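You operate a simulated robot arm through the tools that you are given. There is no shell and no other tool. Be economical: measure what you need, move in short steps, check, and stop when the job is done.

You run a simulated robot arm. Do the job below in one go: nothing can be reset, and whatever is moved stays where it is left.

JOB
Close up: open the clamp, draw the profile out, stop dial to 0, red tap shut.
Fine: its steel bar stays inside.

Only the result counts: the job must be done as asked and must still hold three seconds after the hand-in. Knocking over, shifting, dropping, spilling or breaking anything else fails it.

ROBOT AND FRAMES
A 6-joint arm with a two-finger parallel gripper on a trunk, on a base that drives. Base frame: it is fixed to the floor where the robot stands at the start and does not move with it; the origin is under the middle of the robot, x ahead of it, y to its left, z up. Lengths are in mm, angles in rad, forces in N, time in s.
Its first joint turns from -2.897 to 2.897 rad. Places, roughly: black knob [900, 300, 1000]; clamp dial [900, 200, 1400]; orange lever [1000, 100, 1100]; red tap [700, 200, 900]; screw dial [900, 600, 1400]; short profile [750, 2250, 750]; steel bar [750, 2250, 750]; stop dial [800, 300, 800]; top clamp [1000, 300, 1200]. Payload 3.43 kg.
The TCP is the grasp point between the finger pads, 34 mm short of the fingertips. In the tool frame z runs along the fingers and y along their closing line. The gripper opens to 128 mm. The fingers are 24 mm wide and 12 mm thick; the gripper's body (48 by 130 mm) begins 96 mm behind the TCP.
Orientation is that of the tool frame in the base frame, as a unit quaternion [x, y, z, w]. With the fingers straight down and closing along the base's y, the tool's x points along the base's -x, its y along +y and its z along -z.

CONTROLS
- The arm moves only by the tool send_rows. Its argument "motion" is a list of rows, each an object of numbers (a shift or turn left out is 0, a gripper value left out holds the last): "claw": the gripper command, from -1 (shut) to 1 (fully open), values between in proportion; "tx", "ty", "tz": the shift along the tool's x, y, z in units of 400 mm (1.0 is 400 mm); "ax", "ay", "az": the turn, a rotation vector about the tool's x, y, z in units of 45 degrees (1.0 is 45 degrees). In form: [{"claw": .., "tx": .., "ty": .., "tz": .., "ax": .., "ay": .., "az": ..}, ...]. A call has 1 to 10 rows; each row is the pose to reach, as a shift and turn from the pose commanded when the call began, along the tool's axes at that moment. A call with a number of a shift or a turn outside -1 to 1 is refused whole. A row lasts 0.2 s, in which the tool goes at most 50 mm and 0.15 rad; a call with a longer step from one row to the next is refused whole, and so is a gripper value outside its range. A pose out of reach is approached as far as the arm can. The call stops where the force on the tool passes 90 N (or 10 N more than at its start, if that is more) or the arm is blocked; 0.2 s more then pass. The fingers move at their own pace (about 153 mm/s each) and stop on an object; they squeeze with about 31 N. The grip force told is the motor's: it shows also when the fingers shut on nothing. Time passes only in rows, and 0.2 s behind the last, so rows that repeat a pose let the fingers close. The reply holds the time, the measured pose of the TCP, the force on the tool along the base axes, the opening and the grip force, in the units named above and with some noise, with the torque about the TCP (base axes, N m) and any sound that the robot's microphone picked up.
- Cameras (640 x 400 px; columns grow to the right, rows downward): "scene" is now at [173.8, 220.3, 1229.8]; the picture's right is [0.01, -1.00, 0.00], its down [-0.25, -0.00, -0.97] and it looks along [0.97, 0.01, -0.25] (base axes); focal length 262 px, centre (320, 200). "wrist" rides on the gripper at [76, -11, -160] in the tool frame; the picture's right is [0.15, 0.99, 0.00], its down [-0.88, 0.13, -0.46] and it looks along [-0.45, 0.07, 0.89] (tool axes); focal length 234 px, centre (320, 200). There is no depth. A picture from a camera that has moved, and an enlarged one, comes with that camera's place and axes in the base frame and with its lens.
- camera(camera): a new picture of that camera. The clock stands still meanwhile.
- drive_base(legs): drives the robot by 1 to 6 legs, each [ahead, left, turn to the left] in mm, mm and rad, along the robot's own axes; the way and the turn of a leg run together, so that a leg with both is an arc; at most 1500 mm and 3.142 rad a leg. The arm and the cameras ride along, it lands a little off, and it stops where it bumps. It gives what a move gives.
- pan_tilt(pan, tilt): turns the head with the scene camera to pan (to the left, within 2.496 rad either way) and tilt (down, from -0.506 to 1.204), counted from straight ahead of the robot. It gives what a move gives.
- enlarge(camera, box): a new picture of the part [left, top, right, bottom] of that camera's present view, enlarged. The clock stands still meanwhile.
- job_done(): hands the job in; it is judged then, once.

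Work in short steps. Places have to be worked out from the pictures, the camera data and where the tool is seen: move nearer, look again, correct. Check each grasp and each placing, and mend what went wrong. You have 120 turns and 98 pictures in all, those below and enlarged ones among them. Open the gripper and draw the arm clear of the work before you hand the job in, unless the task says otherwise; then end with one line.

The tools are called by a JSON object that holds its "fn" and its "kwargs". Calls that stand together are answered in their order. send_rows: Moves the arm, as the interface text tells. Its arguments: {"type":"object","properties":{"motion":{"type":"array"}},"required":["motion"]} The other tools are called the same way: drive_base (legs) drives the base; pan_tilt (pan, tilt) turns the head that bears the scene camera; camera (camera) takes a picture; enlarge (camera, box) takes an enlarged picture of a part of a camera's view; job_done () hands the job in.

At the start:

```text
t: 0.0
tool_pos: [630.0, 262.7, 1000.4]
tool_rot: [0.0, 1.0, 0.0, 0.0]
force: [-0.2, -0.3, 0.1]
torque: [0.0, 0.0, -0.02]
grip_width: 127.9
gripper_force: 0.1
robot x, y, heading: [-2.1, 2.0, 0.0]
head pan, tilt: [0.014, 0.253]
```

scene: 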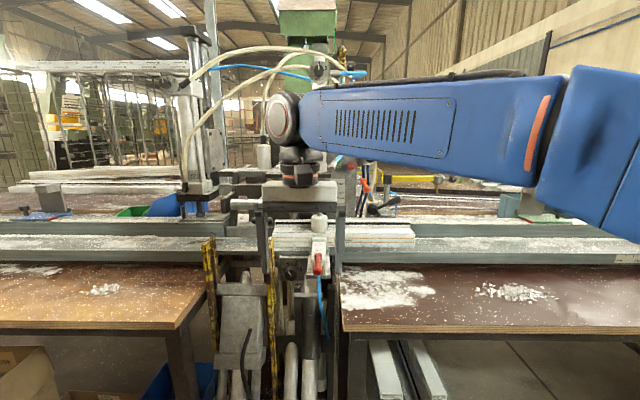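
wrist: 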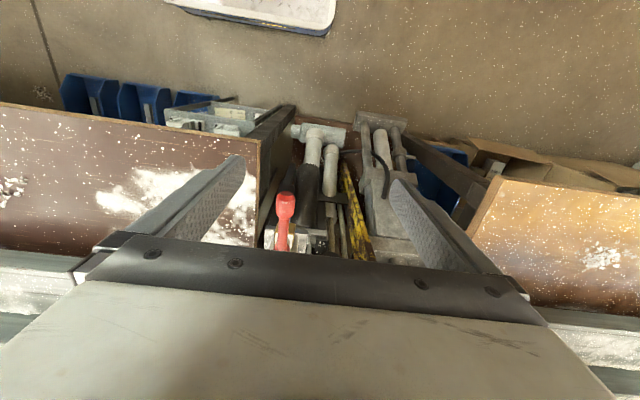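

The arm blocks part of the scene view. I'll enlarge the middle of the scene view to identify the clamp, dials and tap.

{"fn": "enlarge", "kwargs": {"camera": "scene", "box": [160, 120, 440, 295]}}

{"fn": "enlarge", "kwargs": {"camera": "scene", "box": [160, 0, 440, 175]}}

```text
2.29 times, centred on (300, 208) of scene
camera zoom: at [173.8, 220.3, 1229.8], right [0.01, -1.0, 0.0], down [-0.25, 0.0, -0.97], along [0.97, 0.01, -0.25], focal length 598 px, centre (366, 183)
```

zoom: 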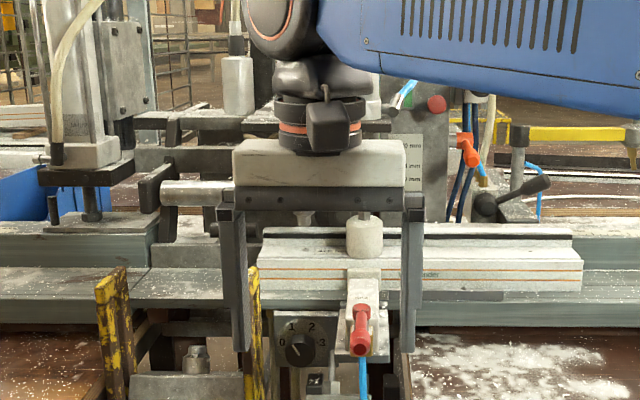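

```text
2.29 times, centred on (300, 88) of scene
camera zoom: at [173.8, 220.3, 1229.8], right [0.01, -1.0, 0.0], down [-0.25, 0.0, -0.97], along [0.97, 0.01, -0.25], focal length 598 px, centre (366, 457)
```

zoom: 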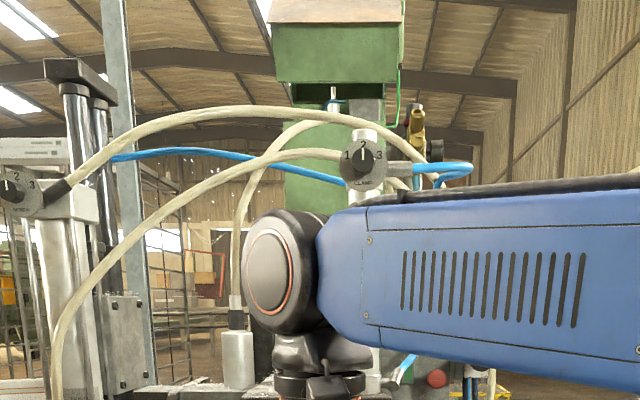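

The arm hides the clamp. I'll swing it to the right (−y) in free space to see more.

{"fn": "send_rows", "kwargs": {"motion": [{"ty": -0.12}, {"ty": -0.24}, {"ty": -0.36}, {"ty": -0.48}, {"ty": -0.6}, {"ty": -0.72}, {"ty": -0.84}, {"ty": -0.96}]}}

{"fn": "camera", "kwargs": {"camera": "scene"}}

```text
t: 1.8
tool_pos: [631.3, -120.5, 1000.5]
tool_rot: [0.0, 1.0, 0.001, 0.001]
force: [-0.7, -0.1, 0.5]
torque: [0.01, 0.02, -0.02]
grip_width: 127.8
gripper_force: 0.0
robot x, y, heading: [-0.3, 2.2, -0.004]
head pan, tilt: [0.014, 0.253]
```

```text
93 pictures are left
camera scene: at [173.7, 220.3, 1229.8], right [0.01, -1.0, 0.0], down [-0.25, 0.0, -0.97], along [0.97, 0.01, -0.25], focal length 262 px, centre (320, 200)
```

scene: 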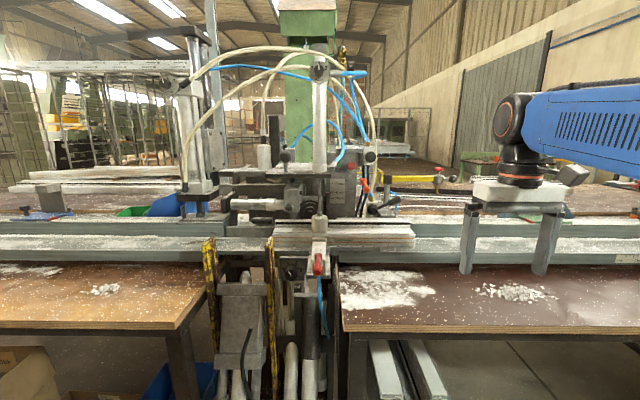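

The view is clear now, so I'll enlarge the key parts.

{"fn": "enlarge", "kwargs": {"camera": "scene", "box": [220, 190, 420, 315]}}

{"fn": "enlarge", "kwargs": {"camera": "scene", "box": [230, 100, 430, 225]}}

{"fn": "enlarge", "kwargs": {"camera": "scene", "box": [230, 30, 400, 136]}}

{"fn": "pan_tilt", "kwargs": {"pan": 1.3, "tilt": 0.3}}

{"fn": "camera", "kwargs": {"camera": "scene"}}

```text
3.20 times, centred on (320, 252) of scene
camera zoom: at [173.7, 220.3, 1229.8], right [0.01, -1.0, 0.0], down [-0.25, 0.0, -0.97], along [0.97, 0.01, -0.25], focal length 838 px, centre (320, 32)
```

zoom: 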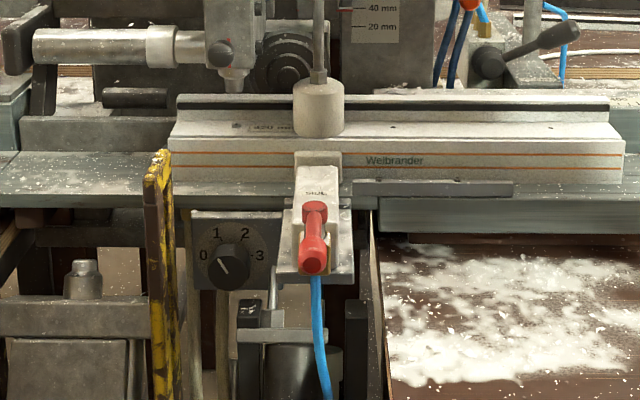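

```text
3.20 times, centred on (330, 162) of scene
camera zoom: at [173.7, 220.3, 1229.8], right [0.01, -1.0, 0.0], down [-0.25, 0.0, -0.97], along [0.97, 0.01, -0.25], focal length 838 px, centre (288, 320)
```

zoom: 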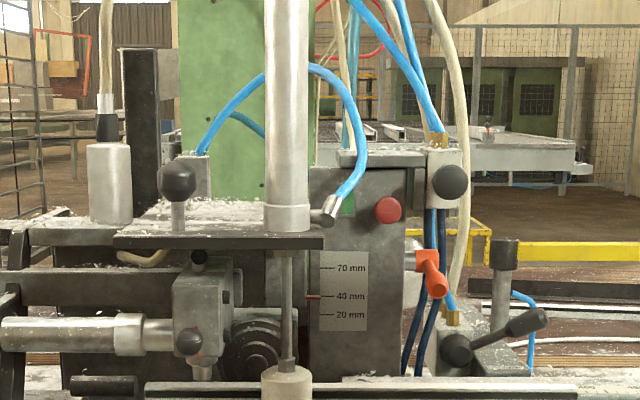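

```text
3.76 times, centred on (315, 83) of scene
camera zoom: at [173.7, 220.3, 1229.8], right [0.01, -1.0, 0.0], down [-0.25, 0.0, -0.97], along [0.97, 0.01, -0.25], focal length 985 px, centre (339, 640)
```

zoom: 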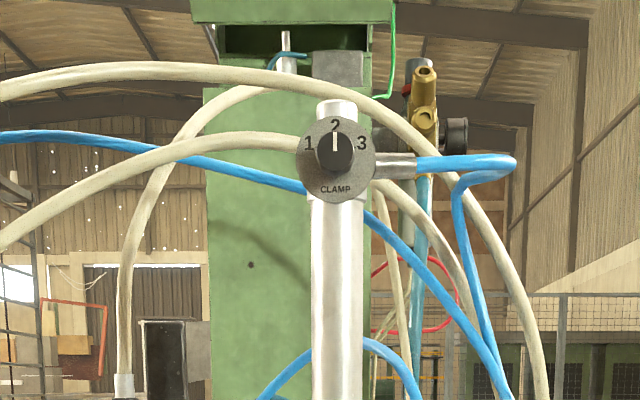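

```text
t: 3.3
tool_pos: [631.1, -122.0, 1001.7]
tool_rot: [0.0, 1.0, 0.0, 0.0]
force: [-0.8, 0.0, 0.0]
torque: [-0.01, 0.0, 0.01]
grip_width: 127.9
gripper_force: 0.0
robot x, y, heading: [0.6, 1.7, -0.001]
head pan, tilt: [1.3, 0.3]
```

```text
89 pictures are left
camera scene: at [105.4, 308.9, 1225.5], right [0.96, -0.27, 0.0], down [-0.08, -0.28, -0.96], along [0.26, 0.92, -0.3], focal length 262 px, centre (320, 200)
```

scene: 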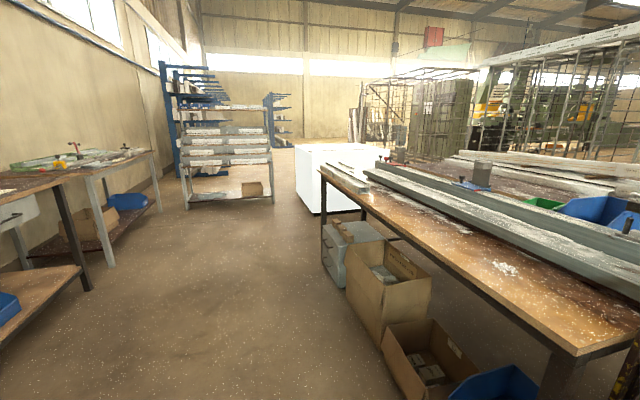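

A bright white bench sits near the listed profile position, so I'll zoom in there.

{"fn": "enlarge", "kwargs": {"camera": "scene", "box": [270, 120, 430, 220]}}

```text
4.00 times, centred on (350, 170) of scene
camera zoom: at [105.4, 308.9, 1225.5], right [0.96, -0.27, 0.0], down [-0.08, -0.28, -0.96], along [0.26, 0.92, -0.3], focal length 1047 px, centre (200, 320)
```

zoom: 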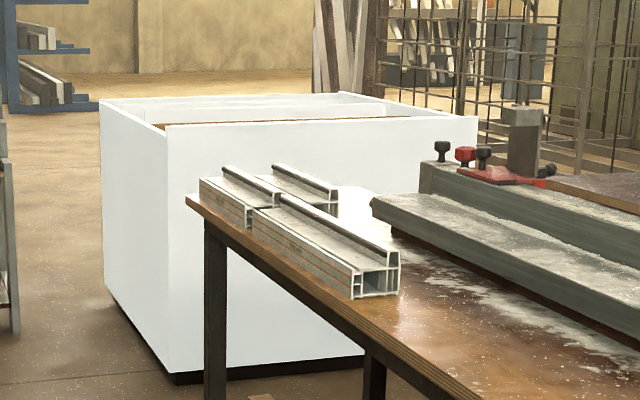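

The far table only holds spare profiles, while the clamped one is in the machine. I'll turn the head back and look at the machine closely.

{"fn": "pan_tilt", "kwargs": {"pan": 0.0, "tilt": 0.45}}

{"fn": "enlarge", "kwargs": {"camera": "scene", "box": [260, 150, 360, 212]}}

{"fn": "enlarge", "kwargs": {"camera": "scene", "box": [350, 110, 450, 172]}}

{"fn": "enlarge", "kwargs": {"camera": "scene", "box": [210, 90, 360, 184]}}

```text
t: 4.7
tool_pos: [630.6, -121.1, 1000.5]
tool_rot: [0.0, 1.0, 0.0, 0.0]
force: [-0.3, -0.1, -0.6]
torque: [-0.01, -0.01, 0.01]
grip_width: 128.1
gripper_force: 0.2
robot x, y, heading: [0.5, -0.4, -0.001]
head pan, tilt: [0.0, 0.45]
```

```text
6.40 times, centred on (310, 181) of scene
camera zoom: at [172.3, 219.0, 1211.5], right [0.0, -1.0, 0.0], down [-0.44, 0.0, -0.9], along [0.9, 0.0, -0.44], focal length 1675 px, centre (384, 322)
```

zoom: 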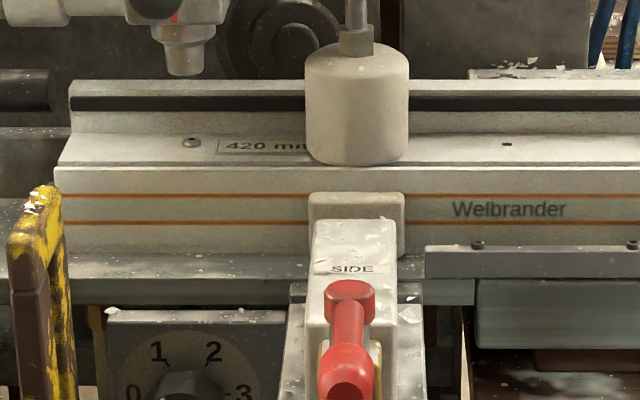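

```text
6.40 times, centred on (400, 141) of scene
camera zoom: at [172.3, 219.0, 1211.5], right [0.0, -1.0, 0.0], down [-0.44, 0.0, -0.9], along [0.9, 0.0, -0.44], focal length 1675 px, centre (-192, 578)
```

zoom: 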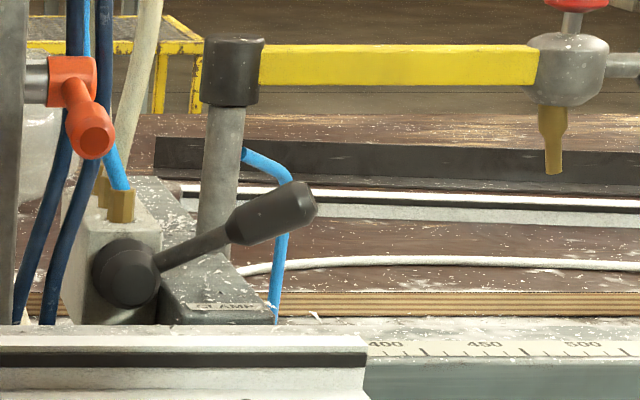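

```text
4.26 times, centred on (285, 137) of scene
camera zoom: at [172.3, 219.0, 1211.5], right [0.0, -1.0, 0.0], down [-0.44, 0.0, -0.9], along [0.9, 0.0, -0.44], focal length 1114 px, centre (469, 468)
```

zoom: 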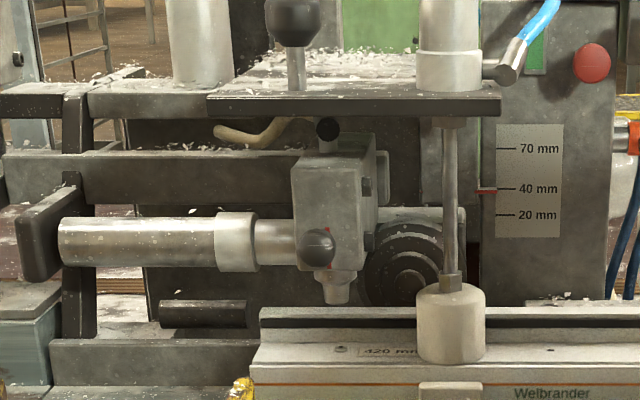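

The black lever carries a CLAMP label and the red tap sits on the SIDE clamp. I need the wrist camera facing forward, so I'll roll the tool 180° and then pitch it horizontal.

{"fn": "send_rows", "kwargs": {"motion": [{"az": 0.19}, {"az": 0.38}, {"az": 0.57}, {"az": 0.76}, {"az": 0.95}]}}

{"fn": "send_rows", "kwargs": {"motion": [{"az": 0.19}, {"az": 0.38}, {"az": 0.57}, {"az": 0.76}, {"az": 0.95}]}}

{"fn": "send_rows", "kwargs": {"motion": [{"az": 0.19}, {"az": 0.38}, {"az": 0.57}, {"az": 0.76}, {"az": 0.95}]}}

{"fn": "send_rows", "kwargs": {"motion": [{"az": 0.19}, {"az": 0.38}, {"az": 0.57}, {"az": 0.76}, {"az": 0.95}, {"az": 1.0}]}}

```text
t: 5.9
tool_pos: [630.5, -123.1, 1000.0]
tool_rot: [0.365, 0.931, 0.0, 0.0]
force: [0.4, -0.7, 0.1]
torque: [-0.02, 0.0, -0.02]
grip_width: 128.0
gripper_force: 0.1
robot x, y, heading: [-2.6, 0.5, 0.0]
head pan, tilt: [0.0, 0.45]
```

```text
t: 7.1
tool_pos: [631.3, -121.9, 1000.7]
tool_rot: [0.68, 0.733, 0.0, 0.0]
force: [0.8, -1.0, 0.9]
torque: [-0.01, 0.01, -0.02]
grip_width: 128.1
gripper_force: 0.0
robot x, y, heading: [-1.3, -0.1, 0.001]
head pan, tilt: [0.0, 0.45]
```

```text
t: 8.3
tool_pos: [631.6, -123.4, 999.2]
tool_rot: [0.901, 0.435, -0.001, -0.001]
force: [0.6, 0.0, 0.2]
torque: [-0.03, 0.0, -0.03]
grip_width: 127.9
gripper_force: 0.1
robot x, y, heading: [0.0, -2.1, -0.005]
head pan, tilt: [0.0, 0.45]
```

```text
t: 9.7
tool_pos: [630.9, -122.9, 998.9]
tool_rot: [0.998, 0.058, 0.0, -0.001]
force: [0.6, 0.0, 0.0]
torque: [0.01, -0.04, -0.02]
grip_width: 128.0
gripper_force: 0.1
robot x, y, heading: [4.0, 1.2, 0.001]
head pan, tilt: [0.0, 0.45]
```

The roll is nearly done. I'll finish it, then pitch the tool forward.

{"fn": "send_rows", "kwargs": {"motion": [{"az": 0.148}]}}

{"fn": "send_rows", "kwargs": {"motion": [{"ay": 0.19}, {"ay": 0.38}, {"ay": 0.57}, {"ay": 0.76}, {"ay": 0.95}, {"ay": 1.0}]}}

{"fn": "send_rows", "kwargs": {"motion": [{"ay": 0.19}, {"ay": 0.38}, {"ay": 0.57}, {"ay": 0.76}, {"ay": 0.95}, {"ay": 1.0}]}}

{"fn": "camera", "kwargs": {"camera": "wrist"}}

```text
t: 10.1
tool_pos: [629.3, -122.0, 999.2]
tool_rot: [1.0, 0.0, 0.0, 0.0]
force: [0.5, 0.8, -0.5]
torque: [-0.01, 0.0, 0.02]
grip_width: 128.2
gripper_force: 0.0
robot x, y, heading: [-4.2, 0.5, 0.002]
head pan, tilt: [0.0, 0.45]
```

```text
t: 11.5
tool_pos: [631.5, -121.3, 1001.0]
tool_rot: [0.923, 0.001, 0.384, 0.0]
force: [-0.5, -0.1, -0.5]
torque: [0.03, -0.03, -0.02]
grip_width: 127.7
gripper_force: 0.0
robot x, y, heading: [2.7, 0.4, -0.003]
head pan, tilt: [0.0, 0.45]
```

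```text
t: 12.9
tool_pos: [631.3, -121.1, 1000.5]
tool_rot: [0.706, 0.0, 0.708, -0.001]
force: [-0.7, -0.3, -0.6]
torque: [0.04, 0.0, 0.0]
grip_width: 128.1
gripper_force: 0.1
robot x, y, heading: [-2.0, -2.2, -0.0]
head pan, tilt: [0.0, 0.45]
```

```text
84 pictures are left
camera wrist: at [470.3, -111.1, 1074.9], right [0.0, -0.99, 0.15], down [-0.45, -0.13, -0.88], along [0.89, -0.07, -0.45], focal length 234 px, centre (320, 200)
```

wrist: 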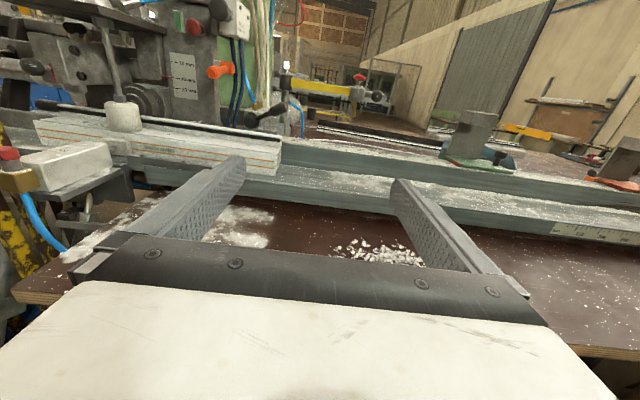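

Now I have a forward view. I'll enlarge the profile's right end, the lever area and the tap.

{"fn": "enlarge", "kwargs": {"camera": "wrist", "box": [200, 60, 320, 190]}}

{"fn": "enlarge", "kwargs": {"camera": "wrist", "box": [0, 0, 280, 250]}}

```text
3.08 times, centred on (260, 125) of wrist
camera zoom: at [470.3, -111.1, 1074.9], right [0.0, -0.99, 0.15], down [-0.45, -0.13, -0.88], along [0.89, -0.07, -0.45], focal length 720 px, centre (505, 431)
```

zoom: 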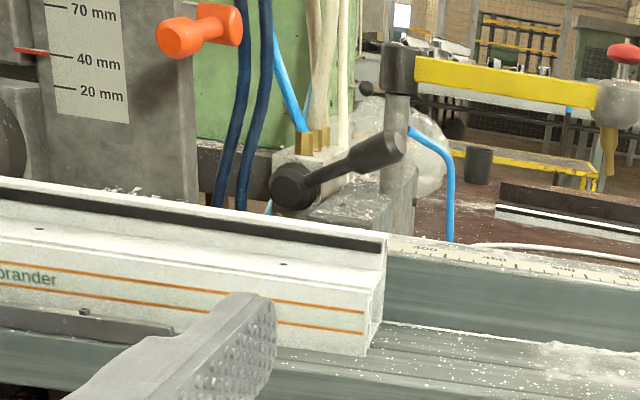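

```text
1.60 times, centred on (140, 125) of wrist
camera zoom: at [470.3, -111.1, 1074.9], right [0.0, -0.99, 0.15], down [-0.45, -0.13, -0.88], along [0.89, -0.07, -0.45], focal length 375 px, centre (608, 320)
```

zoom: 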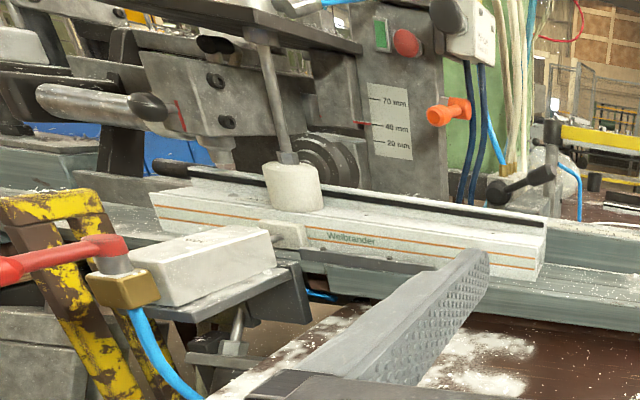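

I want to look into the profile's right end, so I'll move right and yaw the tool left.

{"fn": "send_rows", "kwargs": {"motion": [{"ty": 0.12, "ax": 0.18}, {"ty": 0.24, "ax": 0.36}, {"ty": 0.36, "ax": 0.54}, {"ty": 0.48, "ax": 0.72}, {"ty": 0.6, "ax": 0.9}, {"ty": 0.72, "ax": 1.0}]}}

{"fn": "camera", "kwargs": {"camera": "wrist"}}

```text
t: 14.3
tool_pos: [629.0, -407.6, 1000.1]
tool_rot: [0.653, 0.272, 0.653, -0.271]
force: [-1.1, 0.4, -0.1]
torque: [-0.04, 0.05, -0.07]
grip_width: 127.9
gripper_force: 0.1
robot x, y, heading: [1.4, 2.2, -0.005]
head pan, tilt: [0.0, 0.45]
```

```text
81 pictures are left
camera wrist: at [508.3, -513.3, 1075.7], right [0.7, -0.7, 0.15], down [-0.23, -0.42, -0.88], along [0.68, 0.58, -0.45], focal length 234 px, centre (320, 200)
```

wrist: 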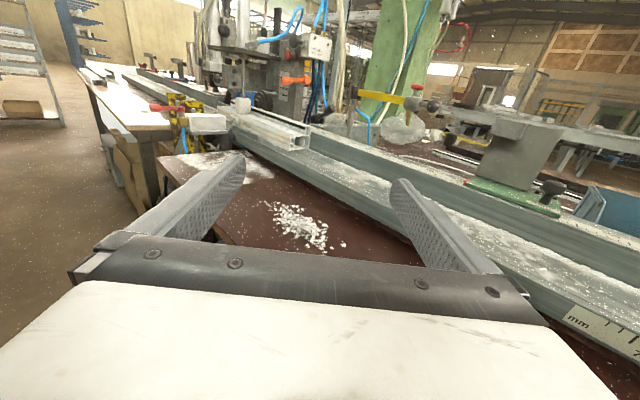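

{"fn": "enlarge", "kwargs": {"camera": "wrist", "box": [250, 100, 346, 160]}}

{"fn": "enlarge", "kwargs": {"camera": "wrist", "box": [150, 0, 400, 156]}}

```text
6.67 times, centred on (298, 130) of wrist
camera zoom: at [508.3, -513.3, 1075.7], right [0.7, -0.7, 0.15], down [-0.23, -0.42, -0.88], along [0.68, 0.58, -0.45], focal length 1561 px, centre (467, 667)
```

zoom: 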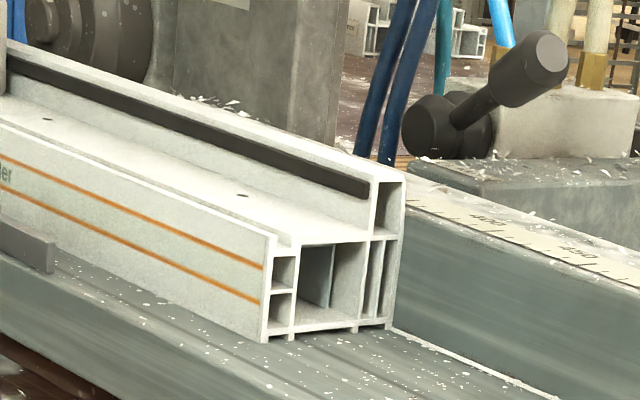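

```text
2.56 times, centred on (275, 78) of wrist
camera zoom: at [508.3, -513.3, 1075.7], right [0.7, -0.7, 0.15], down [-0.23, -0.42, -0.88], along [0.68, 0.58, -0.45], focal length 600 px, centre (435, 512)
```

zoom: 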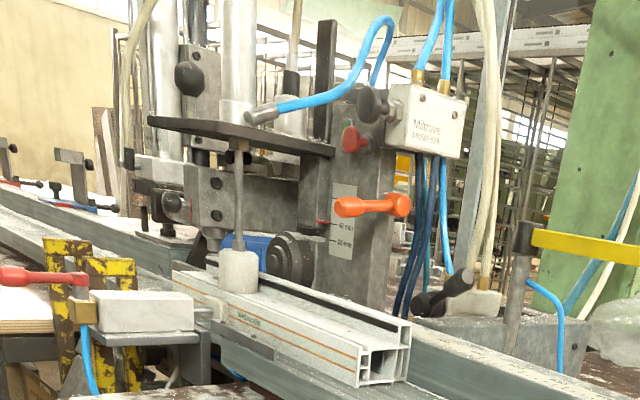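

The steel bar sits recessed in the main chamber of the clamped profile. The CLAMP lever hub is at about (1062, 40, 965) and its knob at about (1047, −36, 1007). I'll move in front of it for a close look.

{"fn": "send_rows", "kwargs": {"motion": [{"tz": 0.106, "ty": -0.039, "tx": 0.02, "ax": -0.111}, {"tz": 0.213, "ty": -0.079, "tx": 0.04, "ax": -0.222}, {"tz": 0.319, "ty": -0.118, "tx": 0.06, "ax": -0.333}, {"tz": 0.426, "ty": -0.157, "tx": 0.08, "ax": -0.444}, {"tz": 0.532, "ty": -0.197, "tx": 0.1, "ax": -0.556}, {"tz": 0.639, "ty": -0.236, "tx": 0.12, "ax": -0.667}, {"tz": 0.745, "ty": -0.275, "tx": 0.13, "ax": -0.778}, {"tz": 0.852, "ty": -0.315, "tx": 0.14, "ax": -0.889}, {"tz": 0.958, "ty": -0.354, "tx": 0.15, "ax": -1.0}]}}

{"fn": "camera", "kwargs": {"camera": "wrist"}}

{"fn": "enlarge", "kwargs": {"camera": "wrist", "box": [200, 60, 392, 180]}}

```text
t: 16.3
tool_pos: [796.5, -53.8, 1046.0]
tool_rot: [0.733, 0.026, 0.68, -0.03]
force: [0.4, -0.2, 0.2]
torque: [-0.01, 0.04, 0.02]
grip_width: 128.3
gripper_force: 0.0
out of reach, approached as far as the arm can: row 9
robot x, y, heading: [-1.0, -0.7, 0.003]
head pan, tilt: [0.0, 0.45]
```

```text
78 pictures are left
camera wrist: at [640.8, -56.0, 1132.4], right [0.09, -0.99, 0.14], down [-0.51, -0.16, -0.85], along [0.86, 0.01, -0.52], focal length 234 px, centre (320, 200)
```

wrist: 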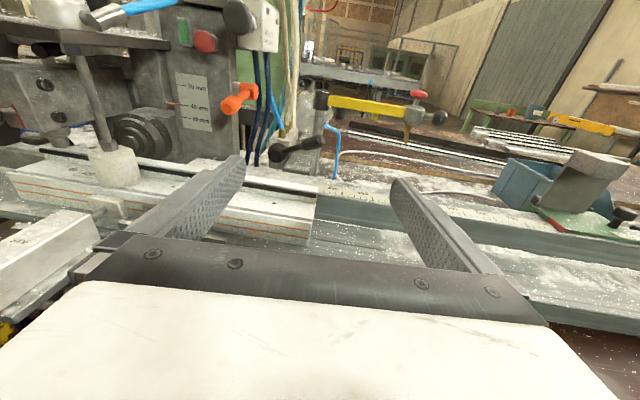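

```text
3.33 times, centred on (296, 120) of wrist
camera zoom: at [640.8, -56.0, 1132.4], right [0.09, -0.99, 0.14], down [-0.51, -0.16, -0.85], along [0.86, 0.01, -0.52], focal length 781 px, centre (400, 467)
```

zoom: 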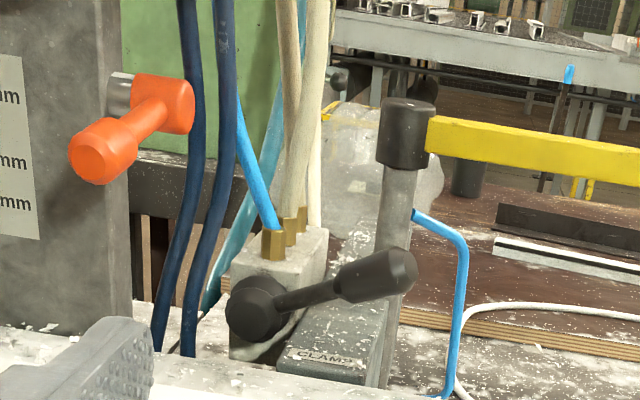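

The arm is out of reach here, so the base needs to go forward. I'll check the floor clearance with the head tilted down.

{"fn": "pan_tilt", "kwargs": {"pan": 0.0, "tilt": 1.1}}

{"fn": "camera", "kwargs": {"camera": "scene"}}

```text
t: 17.4
tool_pos: [794.2, -54.6, 1045.9]
tool_rot: [0.732, 0.026, 0.68, -0.03]
force: [-0.1, -1.2, 0.8]
torque: [-0.01, 0.0, -0.01]
grip_width: 127.9
gripper_force: 0.1
robot x, y, heading: [1.5, 0.4, -0.001]
head pan, tilt: [0.0, 1.1]
```

```text
76 pictures are left
camera scene: at [143.6, 218.9, 1159.4], right [0.0, -1.0, 0.0], down [-0.89, 0.0, -0.45], along [0.45, 0.0, -0.89], focal length 262 px, centre (320, 200)
```

scene: 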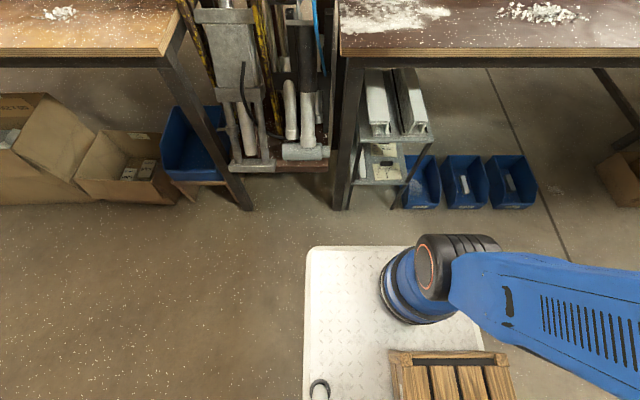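

The base front is at about x=370, and the legs and bins start at about x=690. I'll retract the arm, drive 200 mm ahead and tilt the head back.

{"fn": "send_rows", "kwargs": {"motion": [{"tz": -0.12}, {"tz": -0.24}, {"tz": -0.36}, {"tz": -0.45}]}}

{"fn": "drive_base", "kwargs": {"legs": [[200, 0, 0]]}}

{"fn": "pan_tilt", "kwargs": {"pan": 0.0, "tilt": 0.4}}

{"fn": "camera", "kwargs": {"camera": "scene"}}

```text
t: 18.4
tool_pos: [621.2, -67.6, 1060.8]
tool_rot: [0.708, 0.003, 0.706, -0.003]
force: [-0.1, -0.6, -0.2]
torque: [0.02, 0.0, -0.04]
grip_width: 128.0
gripper_force: 0.0
out of reach, approached as far as the arm can: row 1, 2, 3, 4
robot x, y, heading: [1.2, -1.3, -0.0]
head pan, tilt: [0.0, 1.1]
```

```text
t: 20.0
tool_pos: [821.9, -67.8, 1061.5]
tool_rot: [0.707, 0.002, 0.707, -0.002]
force: [-0.3, -0.4, 0.4]
torque: [0.0, -0.02, -0.01]
grip_width: 127.9
gripper_force: 0.1
robot x, y, heading: [200.1, -0.9, -0.002]
head pan, tilt: [0.0, 1.1]
```

```text
t: 21.0
tool_pos: [822.9, -68.7, 1061.2]
tool_rot: [0.707, 0.003, 0.707, -0.002]
force: [-0.1, 0.0, -0.3]
torque: [-0.01, -0.02, -0.01]
grip_width: 128.0
gripper_force: 0.1
robot x, y, heading: [203.4, -2.3, 0.001]
head pan, tilt: [0.0, 0.4]
```

```text
75 pictures are left
camera scene: at [374.3, 218.8, 1216.1], right [0.0, -1.0, 0.0], down [-0.39, 0.0, -0.92], along [0.92, 0.0, -0.39], focal length 262 px, centre (320, 200)
```

scene: 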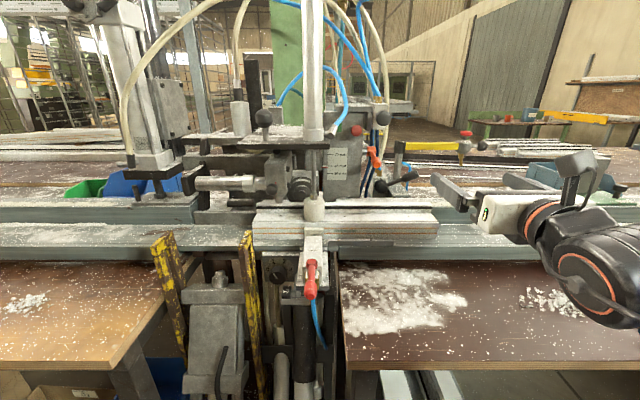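

The robot now stands at x≈203. I'll pitch the tool down 30° and roll it 90° so the fingers can straddle the CLAMP lever knob vertically.

{"fn": "send_rows", "kwargs": {"motion": [{"ay": -0.18, "tx": 0.1}, {"ay": -0.36, "tx": 0.2}, {"ay": -0.54, "tx": 0.2}, {"ay": -0.667, "tx": 0.2}]}}

{"fn": "send_rows", "kwargs": {"motion": [{"az": 0.19}, {"az": 0.38}, {"az": 0.57}, {"az": 0.76}, {"az": 0.95}, {"az": 1.0}]}}

{"fn": "send_rows", "kwargs": {"motion": [{"az": 0.19, "claw": 0.0}, {"az": 0.38}, {"az": 0.57}, {"az": 0.76}, {"az": 0.95}, {"az": 1.0}]}}

{"fn": "camera", "kwargs": {"camera": "wrist"}}

```text
t: 22.0
tool_pos: [815.2, -38.6, 1140.5]
tool_rot: [0.866, 0.0, 0.5, 0.002]
force: [0.6, 0.0, 0.1]
torque: [0.01, 0.0, -0.03]
grip_width: 127.9
gripper_force: 0.0
out of reach, approached as far as the arm can: row 1, 2, 3, 4
robot x, y, heading: [200.2, 2.1, 0.001]
head pan, tilt: [0.0, 0.4]
```

```text
t: 23.4
tool_pos: [815.7, -38.3, 1140.0]
tool_rot: [0.8, -0.33, 0.463, -0.191]
force: [-0.8, 0.3, 0.4]
torque: [-0.01, 0.03, 0.0]
grip_width: 128.2
gripper_force: 0.0
robot x, y, heading: [202.8, -0.0, -0.001]
head pan, tilt: [0.0, 0.4]
```

```text
t: 24.8
tool_pos: [816.0, -38.6, 1139.7]
tool_rot: [0.613, -0.612, 0.353, -0.354]
force: [0.0, -0.1, 0.1]
torque: [-0.01, 0.0, 0.01]
grip_width: 64.0
gripper_force: 0.0
robot x, y, heading: [199.7, -1.2, -0.001]
head pan, tilt: [0.0, 0.4]
```

```text
74 pictures are left
camera wrist: at [683.7, -114.4, 1229.1], right [-0.49, -0.15, -0.86], down [-0.46, 0.88, 0.11], along [0.74, 0.45, -0.5], focal length 234 px, centre (320, 200)
```

wrist: 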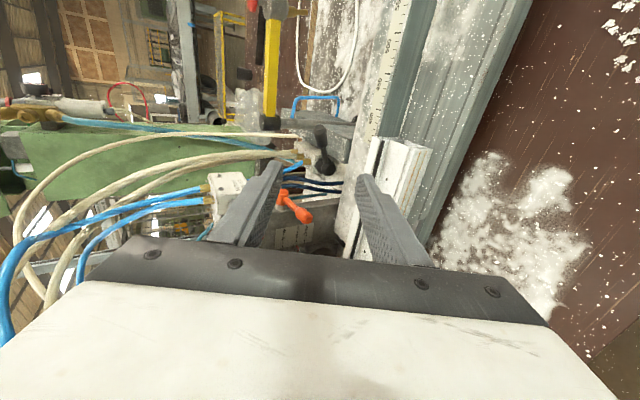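

The lever is visible between the fingers. I'll advance straight along the tool axis to just short of the knob, then look.

{"fn": "send_rows", "kwargs": {"motion": [{"tz": 0.12, "tx": -0.01, "claw": -0.15}, {"tz": 0.24, "tx": -0.02}, {"tz": 0.36, "tx": -0.03}, {"tz": 0.44, "tx": -0.03}]}}

{"fn": "camera", "kwargs": {"camera": "wrist"}}

{"fn": "enlarge", "kwargs": {"camera": "scene", "box": [340, 120, 470, 220]}}

```text
t: 25.8
tool_pos: [968.6, -25.2, 1053.9]
tool_rot: [0.613, -0.611, 0.355, -0.353]
force: [-0.7, 0.0, 0.1]
torque: [0.0, 0.0, 0.01]
grip_width: 54.3
gripper_force: 0.1
out of reach, approached as far as the arm can: row 1, 2
robot x, y, heading: [199.2, -2.9, 0.0]
head pan, tilt: [0.0, 0.4]
```

```text
73 pictures are left
camera wrist: at [835.6, -100.9, 1142.0], right [-0.49, -0.15, -0.86], down [-0.46, 0.88, 0.11], along [0.74, 0.45, -0.5], focal length 234 px, centre (320, 200)
```

wrist: 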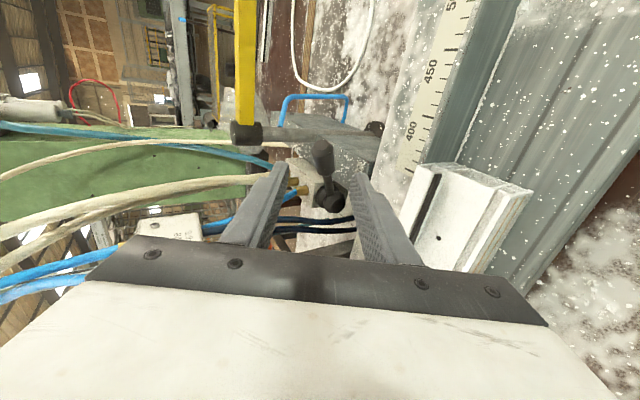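

```text
4.00 times, centred on (405, 170) of scene
camera zoom: at [374.1, 218.7, 1216.2], right [0.0, -1.0, 0.0], down [-0.39, 0.0, -0.92], along [0.92, 0.0, -0.39], focal length 1047 px, centre (-20, 320)
```

zoom: 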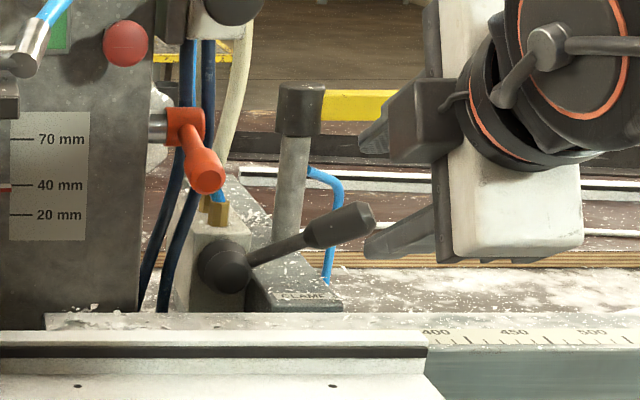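

The lever knob lies between the fingers' line. I'll go 80 mm further with a small correction so it is straddled.

{"fn": "send_rows", "kwargs": {"motion": [{"tz": 0.07, "ty": 0.012}, {"tz": 0.14, "ty": 0.015}, {"tz": 0.2, "ty": 0.015}]}}

{"fn": "camera", "kwargs": {"camera": "wrist"}}

{"fn": "enlarge", "kwargs": {"camera": "scene", "box": [340, 120, 470, 220]}}

```text
t: 26.6
tool_pos: [1036.1, -25.1, 1008.6]
tool_rot: [0.614, -0.61, 0.354, -0.354]
force: [-0.5, -0.1, 0.1]
torque: [0.0, -0.01, -0.01]
grip_width: 54.7
gripper_force: 0.0
robot x, y, heading: [198.4, 1.6, -0.008]
head pan, tilt: [0.0, 0.4]
```

```text
71 pictures are left
camera wrist: at [901.6, -101.3, 1097.0], right [-0.49, -0.15, -0.86], down [-0.46, 0.88, 0.11], along [0.74, 0.45, -0.5], focal length 234 px, centre (320, 200)
```

wrist: 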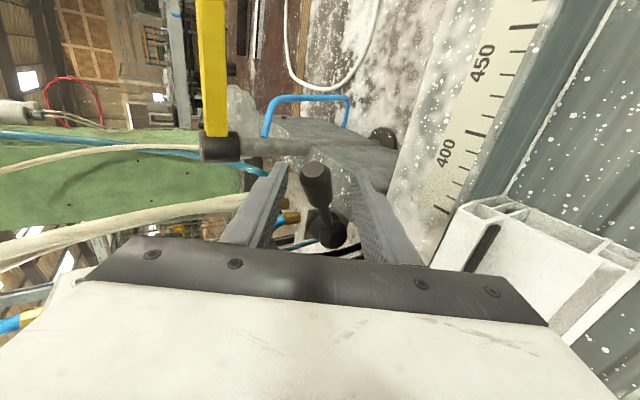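

```text
4.00 times, centred on (405, 170) of scene
camera zoom: at [374.2, 218.8, 1216.2], right [0.0, -1.0, 0.0], down [-0.39, 0.0, -0.92], along [0.92, 0.0, -0.39], focal length 1047 px, centre (-20, 320)
```

zoom: 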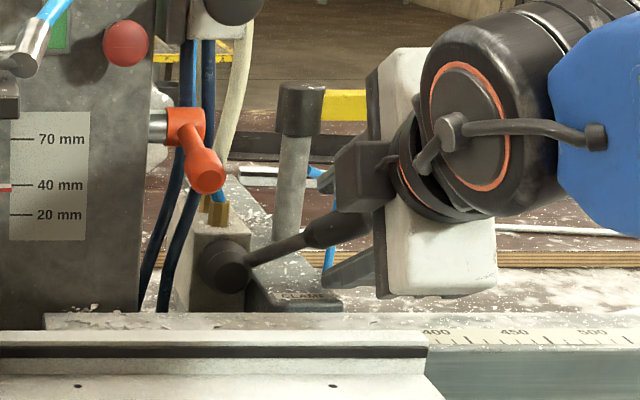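

The knob is between the fingers. I'll push up gently along the lever's arc first and watch the force.

{"fn": "send_rows", "kwargs": {"motion": [{"ty": -0.03, "tz": -0.0175}, {"ty": -0.06, "tz": -0.035, "tx": -0.005}, {"ty": -0.08, "tz": -0.046, "tx": -0.015}]}}

{"fn": "enlarge", "kwargs": {"camera": "scene", "box": [260, 110, 470, 240]}}

```text
t: 27.4
tool_pos: [1034.1, -18.4, 1045.4]
tool_rot: [0.613, -0.611, 0.355, -0.354]
force: [-2.0, 0.2, 0.6]
torque: [-0.01, 0.05, -0.03]
grip_width: 54.6
gripper_force: 0.0
robot x, y, heading: [201.5, -3.8, 0.002]
head pan, tilt: [0.0, 0.4]
```

```text
3.05 times, centred on (365, 175) of scene
camera zoom: at [374.3, 218.8, 1216.2], right [0.0, -1.0, 0.0], down [-0.39, 0.0, -0.92], along [0.92, 0.0, -0.39], focal length 798 px, centre (183, 276)
```

zoom: 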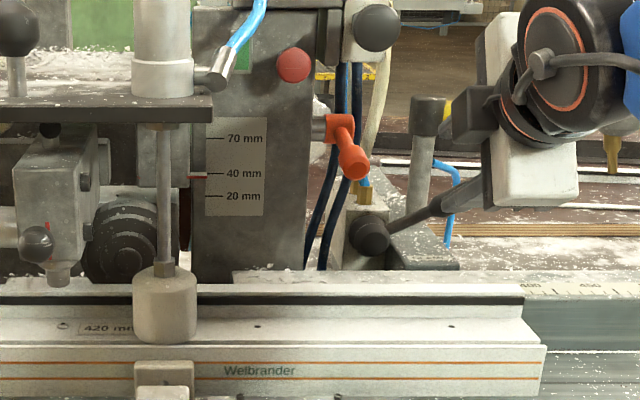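

The lever has risen only slightly with little force, so I'll continue the arc upward.

{"fn": "send_rows", "kwargs": {"motion": [{"ty": -0.03, "tz": -0.0175, "tx": -0.01}, {"ty": -0.06, "tz": -0.035, "tx": -0.03}, {"ty": -0.08, "tz": -0.046, "tx": -0.05}]}}

{"fn": "enlarge", "kwargs": {"camera": "scene", "box": [260, 110, 470, 240]}}

{"fn": "camera", "kwargs": {"camera": "wrist"}}

```text
t: 28.2
tool_pos: [1036.8, 1.5, 1079.9]
tool_rot: [0.615, -0.61, 0.352, -0.355]
force: [-0.4, -0.2, 0.1]
torque: [0.0, 0.0, 0.02]
grip_width: 54.5
gripper_force: 0.0
robot x, y, heading: [200.6, 1.8, -0.001]
head pan, tilt: [0.0, 0.4]
```

```text
3.05 times, centred on (365, 175) of scene
camera zoom: at [374.4, 218.8, 1216.2], right [0.0, -1.0, 0.0], down [-0.39, 0.0, -0.92], along [0.92, 0.0, -0.39], focal length 798 px, centre (183, 276)
```

zoom: 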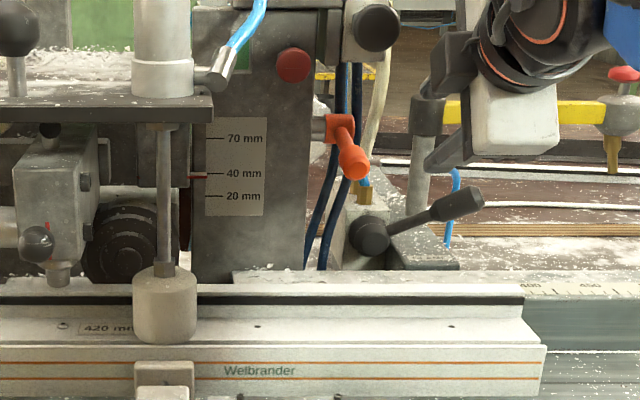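

```text
67 pictures are left
camera wrist: at [903.9, -76.2, 1170.0], right [-0.49, -0.15, -0.86], down [-0.47, 0.88, 0.11], along [0.73, 0.46, -0.5], focal length 234 px, centre (320, 200)
```

wrist: 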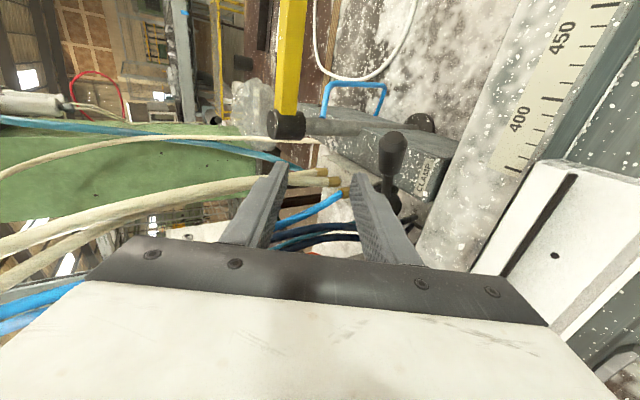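

The lever didn't move: the fingertips slid off the knob because they were not deep enough. I'll back off, lower, and re-enter about 25 mm deeper.

{"fn": "send_rows", "kwargs": {"motion": [{"tz": -0.1}, {"tz": -0.2}, {"tz": -0.155, "ty": 0.07, "tx": 0.03}, {"tz": -0.109, "ty": 0.1375, "tx": 0.059}, {"tz": -0.03, "ty": 0.1375, "tx": 0.059}, {"tz": 0.05, "ty": 0.1375, "tx": 0.059}, {"tz": 0.1, "ty": 0.1375, "tx": 0.059}, {"tz": 0.141, "ty": 0.1375, "tx": 0.059}]}}

{"fn": "camera", "kwargs": {"camera": "wrist"}}

```text
t: 30.0
tool_pos: [1056.7, -22.7, 1004.3]
tool_rot: [0.614, -0.61, 0.353, -0.354]
force: [1.0, 0.1, 0.4]
torque: [-0.02, 0.01, 0.0]
grip_width: 54.6
gripper_force: 0.1
robot x, y, heading: [199.9, 0.1, 0.0]
head pan, tilt: [0.0, 0.4]
```

```text
66 pictures are left
camera wrist: at [923.6, -100.2, 1093.8], right [-0.49, -0.15, -0.86], down [-0.46, 0.88, 0.11], along [0.74, 0.45, -0.5], focal length 234 px, centre (320, 200)
```

wrist: 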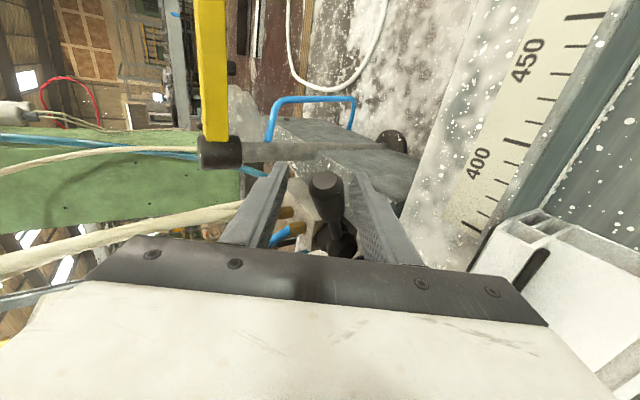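

The knob is well between the fingers now. I'll push up along the arc.

{"fn": "send_rows", "kwargs": {"motion": [{"ty": -0.022, "tz": -0.0125, "tx": -0.005}, {"ty": -0.043, "tz": -0.025, "tx": -0.02}, {"ty": -0.065, "tz": -0.0375, "tx": -0.035}, {"ty": -0.08, "tz": -0.046, "tx": -0.055}]}}

{"fn": "enlarge", "kwargs": {"camera": "scene", "box": [260, 110, 470, 240]}}

```text
t: 31.0
tool_pos: [1057.0, -6.4, 1034.2]
tool_rot: [0.616, -0.614, 0.35, -0.349]
force: [-18.4, -48.4, -60.3]
torque: [-3.39, 1.3, 0.09]
grip_width: 89.7
gripper_force: 31.1
robot x, y, heading: [198.0, -1.4, -0.0]
head pan, tilt: [0.0, 0.4]
```

```text
3.05 times, centred on (365, 175) of scene
camera zoom: at [375.8, 216.1, 1216.3], right [0.0, -1.0, 0.0], down [-0.39, 0.0, -0.92], along [0.92, 0.0, -0.39], focal length 798 px, centre (183, 276)
```

zoom: 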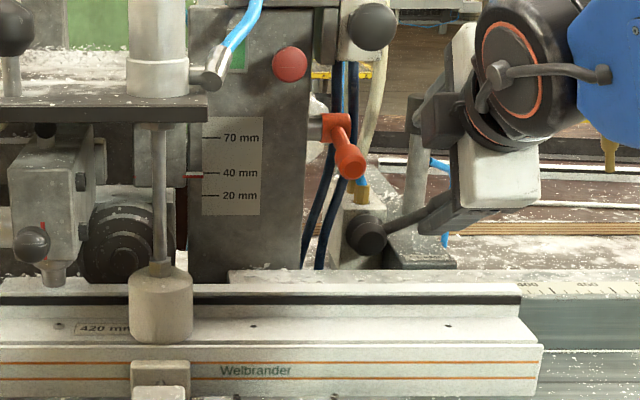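

There is strong resistance upward and the lever hasn't turned, so it is at its upper stop and must go down. I'll unload, back out, close the fingers and roll back to push from above.

{"fn": "send_rows", "kwargs": {"motion": [{"ty": 0.03, "tz": 0.017, "tx": 0.02}, {"ty": 0.065, "tz": 0.035, "tx": 0.04, "claw": -0.15}, {"ty": 0.065, "tz": 0.035, "tx": 0.04}, {"ty": 0.065, "tz": -0.07, "tx": 0.04}, {"ty": 0.065, "tz": -0.17, "tx": 0.04}, {"ty": 0.02, "tz": -0.25, "tx": 0.04}]}}

{"fn": "send_rows", "kwargs": {"motion": [{"az": -0.19, "claw": -1}, {"az": -0.38}, {"az": -0.57}, {"az": -0.76}, {"az": -0.95}, {"az": -1.0}]}}

{"fn": "send_rows", "kwargs": {"motion": [{"az": -0.19}, {"az": -0.38}, {"az": -0.57}, {"az": -0.76}, {"az": -0.95}, {"az": -1.0}]}}

{"fn": "enlarge", "kwargs": {"camera": "scene", "box": [260, 110, 470, 240]}}

```text
t: 32.4
tool_pos: [967.4, -18.4, 1081.9]
tool_rot: [0.613, -0.612, 0.354, -0.353]
force: [-0.1, 0.2, -0.2]
torque: [-0.01, 0.01, -0.01]
grip_width: 54.4
gripper_force: 0.1
robot x, y, heading: [202.7, -2.5, 0.001]
head pan, tilt: [0.0, 0.4]
```

```text
t: 33.8
tool_pos: [965.9, -16.7, 1084.8]
tool_rot: [0.801, -0.329, 0.462, -0.191]
force: [-0.6, -0.1, 0.4]
torque: [0.04, -0.01, 0.01]
grip_width: 0.1
gripper_force: 31.2
robot x, y, heading: [200.4, 0.9, 0.001]
head pan, tilt: [0.0, 0.4]
```

```text
t: 35.2
tool_pos: [967.4, -17.7, 1084.9]
tool_rot: [0.866, 0.002, 0.5, 0.001]
force: [0.6, -0.3, 0.6]
torque: [0.02, -0.01, -0.01]
grip_width: 0.0
gripper_force: 31.2
robot x, y, heading: [197.9, -0.8, 0.0]
head pan, tilt: [0.0, 0.4]
```

```text
3.05 times, centred on (365, 175) of scene
camera zoom: at [374.4, 218.8, 1216.2], right [0.0, -1.0, 0.0], down [-0.39, 0.0, -0.92], along [0.92, 0.0, -0.39], focal length 798 px, centre (183, 276)
```

zoom: 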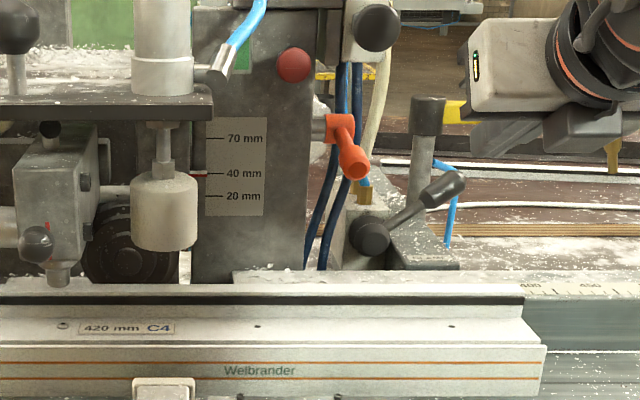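

The clamp foot has lifted; the upward push did turn the lever, so the clamp is open. The profile's right end is at about y=−50, with its raised rear flange near x≈950. I'll turn the tool straight down with fingers closing along x.

{"fn": "send_rows", "kwargs": {"motion": [{"ay": -0.18, "tx": 0.05, "tz": -0.03, "ty": 0.05}, {"ay": -0.36, "tx": 0.1, "tz": -0.06, "ty": 0.1}, {"ay": -0.54, "tx": 0.15, "tz": -0.08, "ty": 0.15}, {"ay": -0.72, "tx": 0.15, "tz": -0.09, "ty": 0.2}, {"ay": -0.9, "tx": 0.15, "tz": -0.09, "ty": 0.2}, {"ay": -1.0, "tx": 0.15, "tz": -0.09, "ty": 0.2}]}}

{"fn": "send_rows", "kwargs": {"motion": [{"ay": -0.18}, {"ay": -0.333}]}}

{"fn": "send_rows", "kwargs": {"motion": [{"az": 0.19, "claw": -0.2}, {"az": 0.38}, {"az": 0.57}, {"az": 0.76}, {"az": 0.95}, {"az": 1.0}]}}

{"fn": "send_rows", "kwargs": {"motion": [{"az": 0.19}, {"az": 0.38}, {"az": 0.57}, {"az": 0.76}, {"az": 0.95}, {"az": 1.0}]}}

{"fn": "camera", "kwargs": {"camera": "wrist"}}

{"fn": "camera", "kwargs": {"camera": "scene"}}

```text
t: 36.6
tool_pos: [955.4, -41.0, 1160.0]
tool_rot: [0.983, -0.012, 0.147, 0.112]
force: [-0.5, -0.7, 0.7]
torque: [0.02, -0.04, 0.04]
grip_width: 0.0
gripper_force: 31.3
out of reach, approached as far as the arm can: row 1, 2, 3, 4, 5, 6
robot x, y, heading: [200.5, 1.0, -0.004]
head pan, tilt: [0.0, 0.4]
```

```text
t: 37.2
tool_pos: [957.7, -40.6, 1167.1]
tool_rot: [0.991, -0.026, 0.02, 0.127]
force: [-0.9, -0.3, 0.5]
torque: [0.03, -0.08, 0.02]
grip_width: 0.0
gripper_force: 31.2
out of reach, approached as far as the arm can: row 2
robot x, y, heading: [199.5, -0.3, -0.002]
head pan, tilt: [0.0, 0.4]
```

```text
t: 38.6
tool_pos: [958.1, -40.8, 1169.4]
tool_rot: [0.905, -0.405, 0.067, 0.109]
force: [-0.3, -0.3, 0.1]
torque: [0.03, 0.0, -0.04]
grip_width: 51.2
gripper_force: 0.1
out of reach, approached as far as the arm can: row 1, 2, 3, 4, 5, 6
robot x, y, heading: [201.3, 0.0, 0.001]
head pan, tilt: [0.0, 0.4]
```

```text
t: 40.0
tool_pos: [957.2, -41.4, 1175.8]
tool_rot: [-0.682, 0.72, -0.103, -0.074]
force: [0.7, -0.6, 0.4]
torque: [0.01, 0.0, 0.0]
grip_width: 51.1
gripper_force: 0.0
out of reach, approached as far as the arm can: row 1, 2, 3, 4, 5, 6
robot x, y, heading: [200.2, -1.6, -0.001]
head pan, tilt: [0.0, 0.4]
```

```text
63 pictures are left
camera wrist: at [959.0, -74.6, 1349.1], right [-1.0, -0.09, -0.01], down [-0.09, 0.97, 0.22], along [-0.01, 0.22, -0.98], focal length 234 px, centre (320, 200)
```

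wrist: 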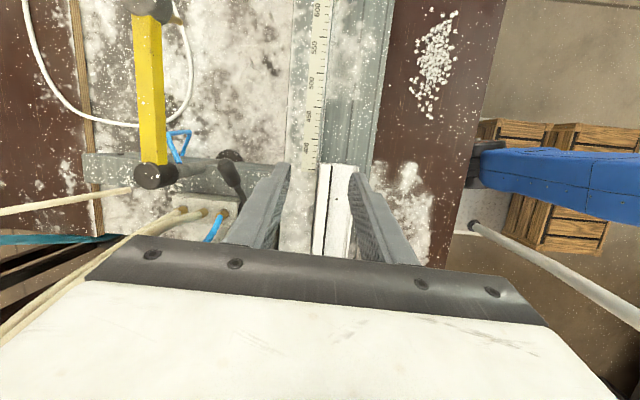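

```text
62 pictures are left
camera scene: at [374.4, 218.8, 1216.2], right [0.0, -1.0, 0.0], down [-0.39, 0.0, -0.92], along [0.92, 0.0, -0.39], focal length 262 px, centre (320, 200)
```

scene: 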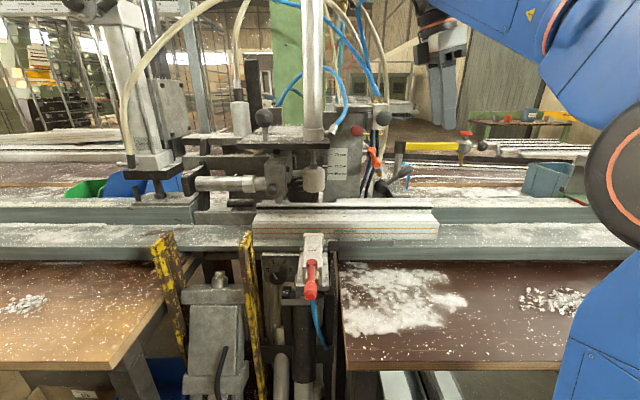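

At this height the pose is at its reach limit. The flange top is seen at x≈947–963 with the end at y≈−46. I'll descend over it and check the pose.

{"fn": "send_rows", "kwargs": {"motion": [{"tz": 0.1}, {"tz": 0.2}, {"tz": 0.3}]}}

{"fn": "camera", "kwargs": {"camera": "wrist"}}

```text
t: 40.8
tool_pos: [962.1, -67.4, 1060.6]
tool_rot: [-0.682, 0.718, -0.112, -0.081]
force: [0.0, -0.9, 0.1]
torque: [0.02, -0.04, 0.0]
grip_width: 51.3
gripper_force: 0.1
out of reach, approached as far as the arm can: row 1, 2, 3
robot x, y, heading: [200.0, -1.9, 0.0]
head pan, tilt: [0.0, 0.4]
```

```text
61 pictures are left
camera wrist: at [961.7, -98.5, 1234.0], right [-1.0, -0.1, -0.01], down [-0.1, 0.98, 0.19], along [-0.01, 0.19, -0.98], focal length 234 px, centre (320, 200)
```

wrist: 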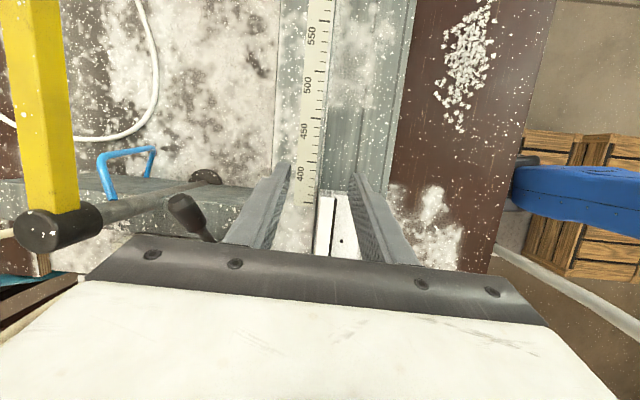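

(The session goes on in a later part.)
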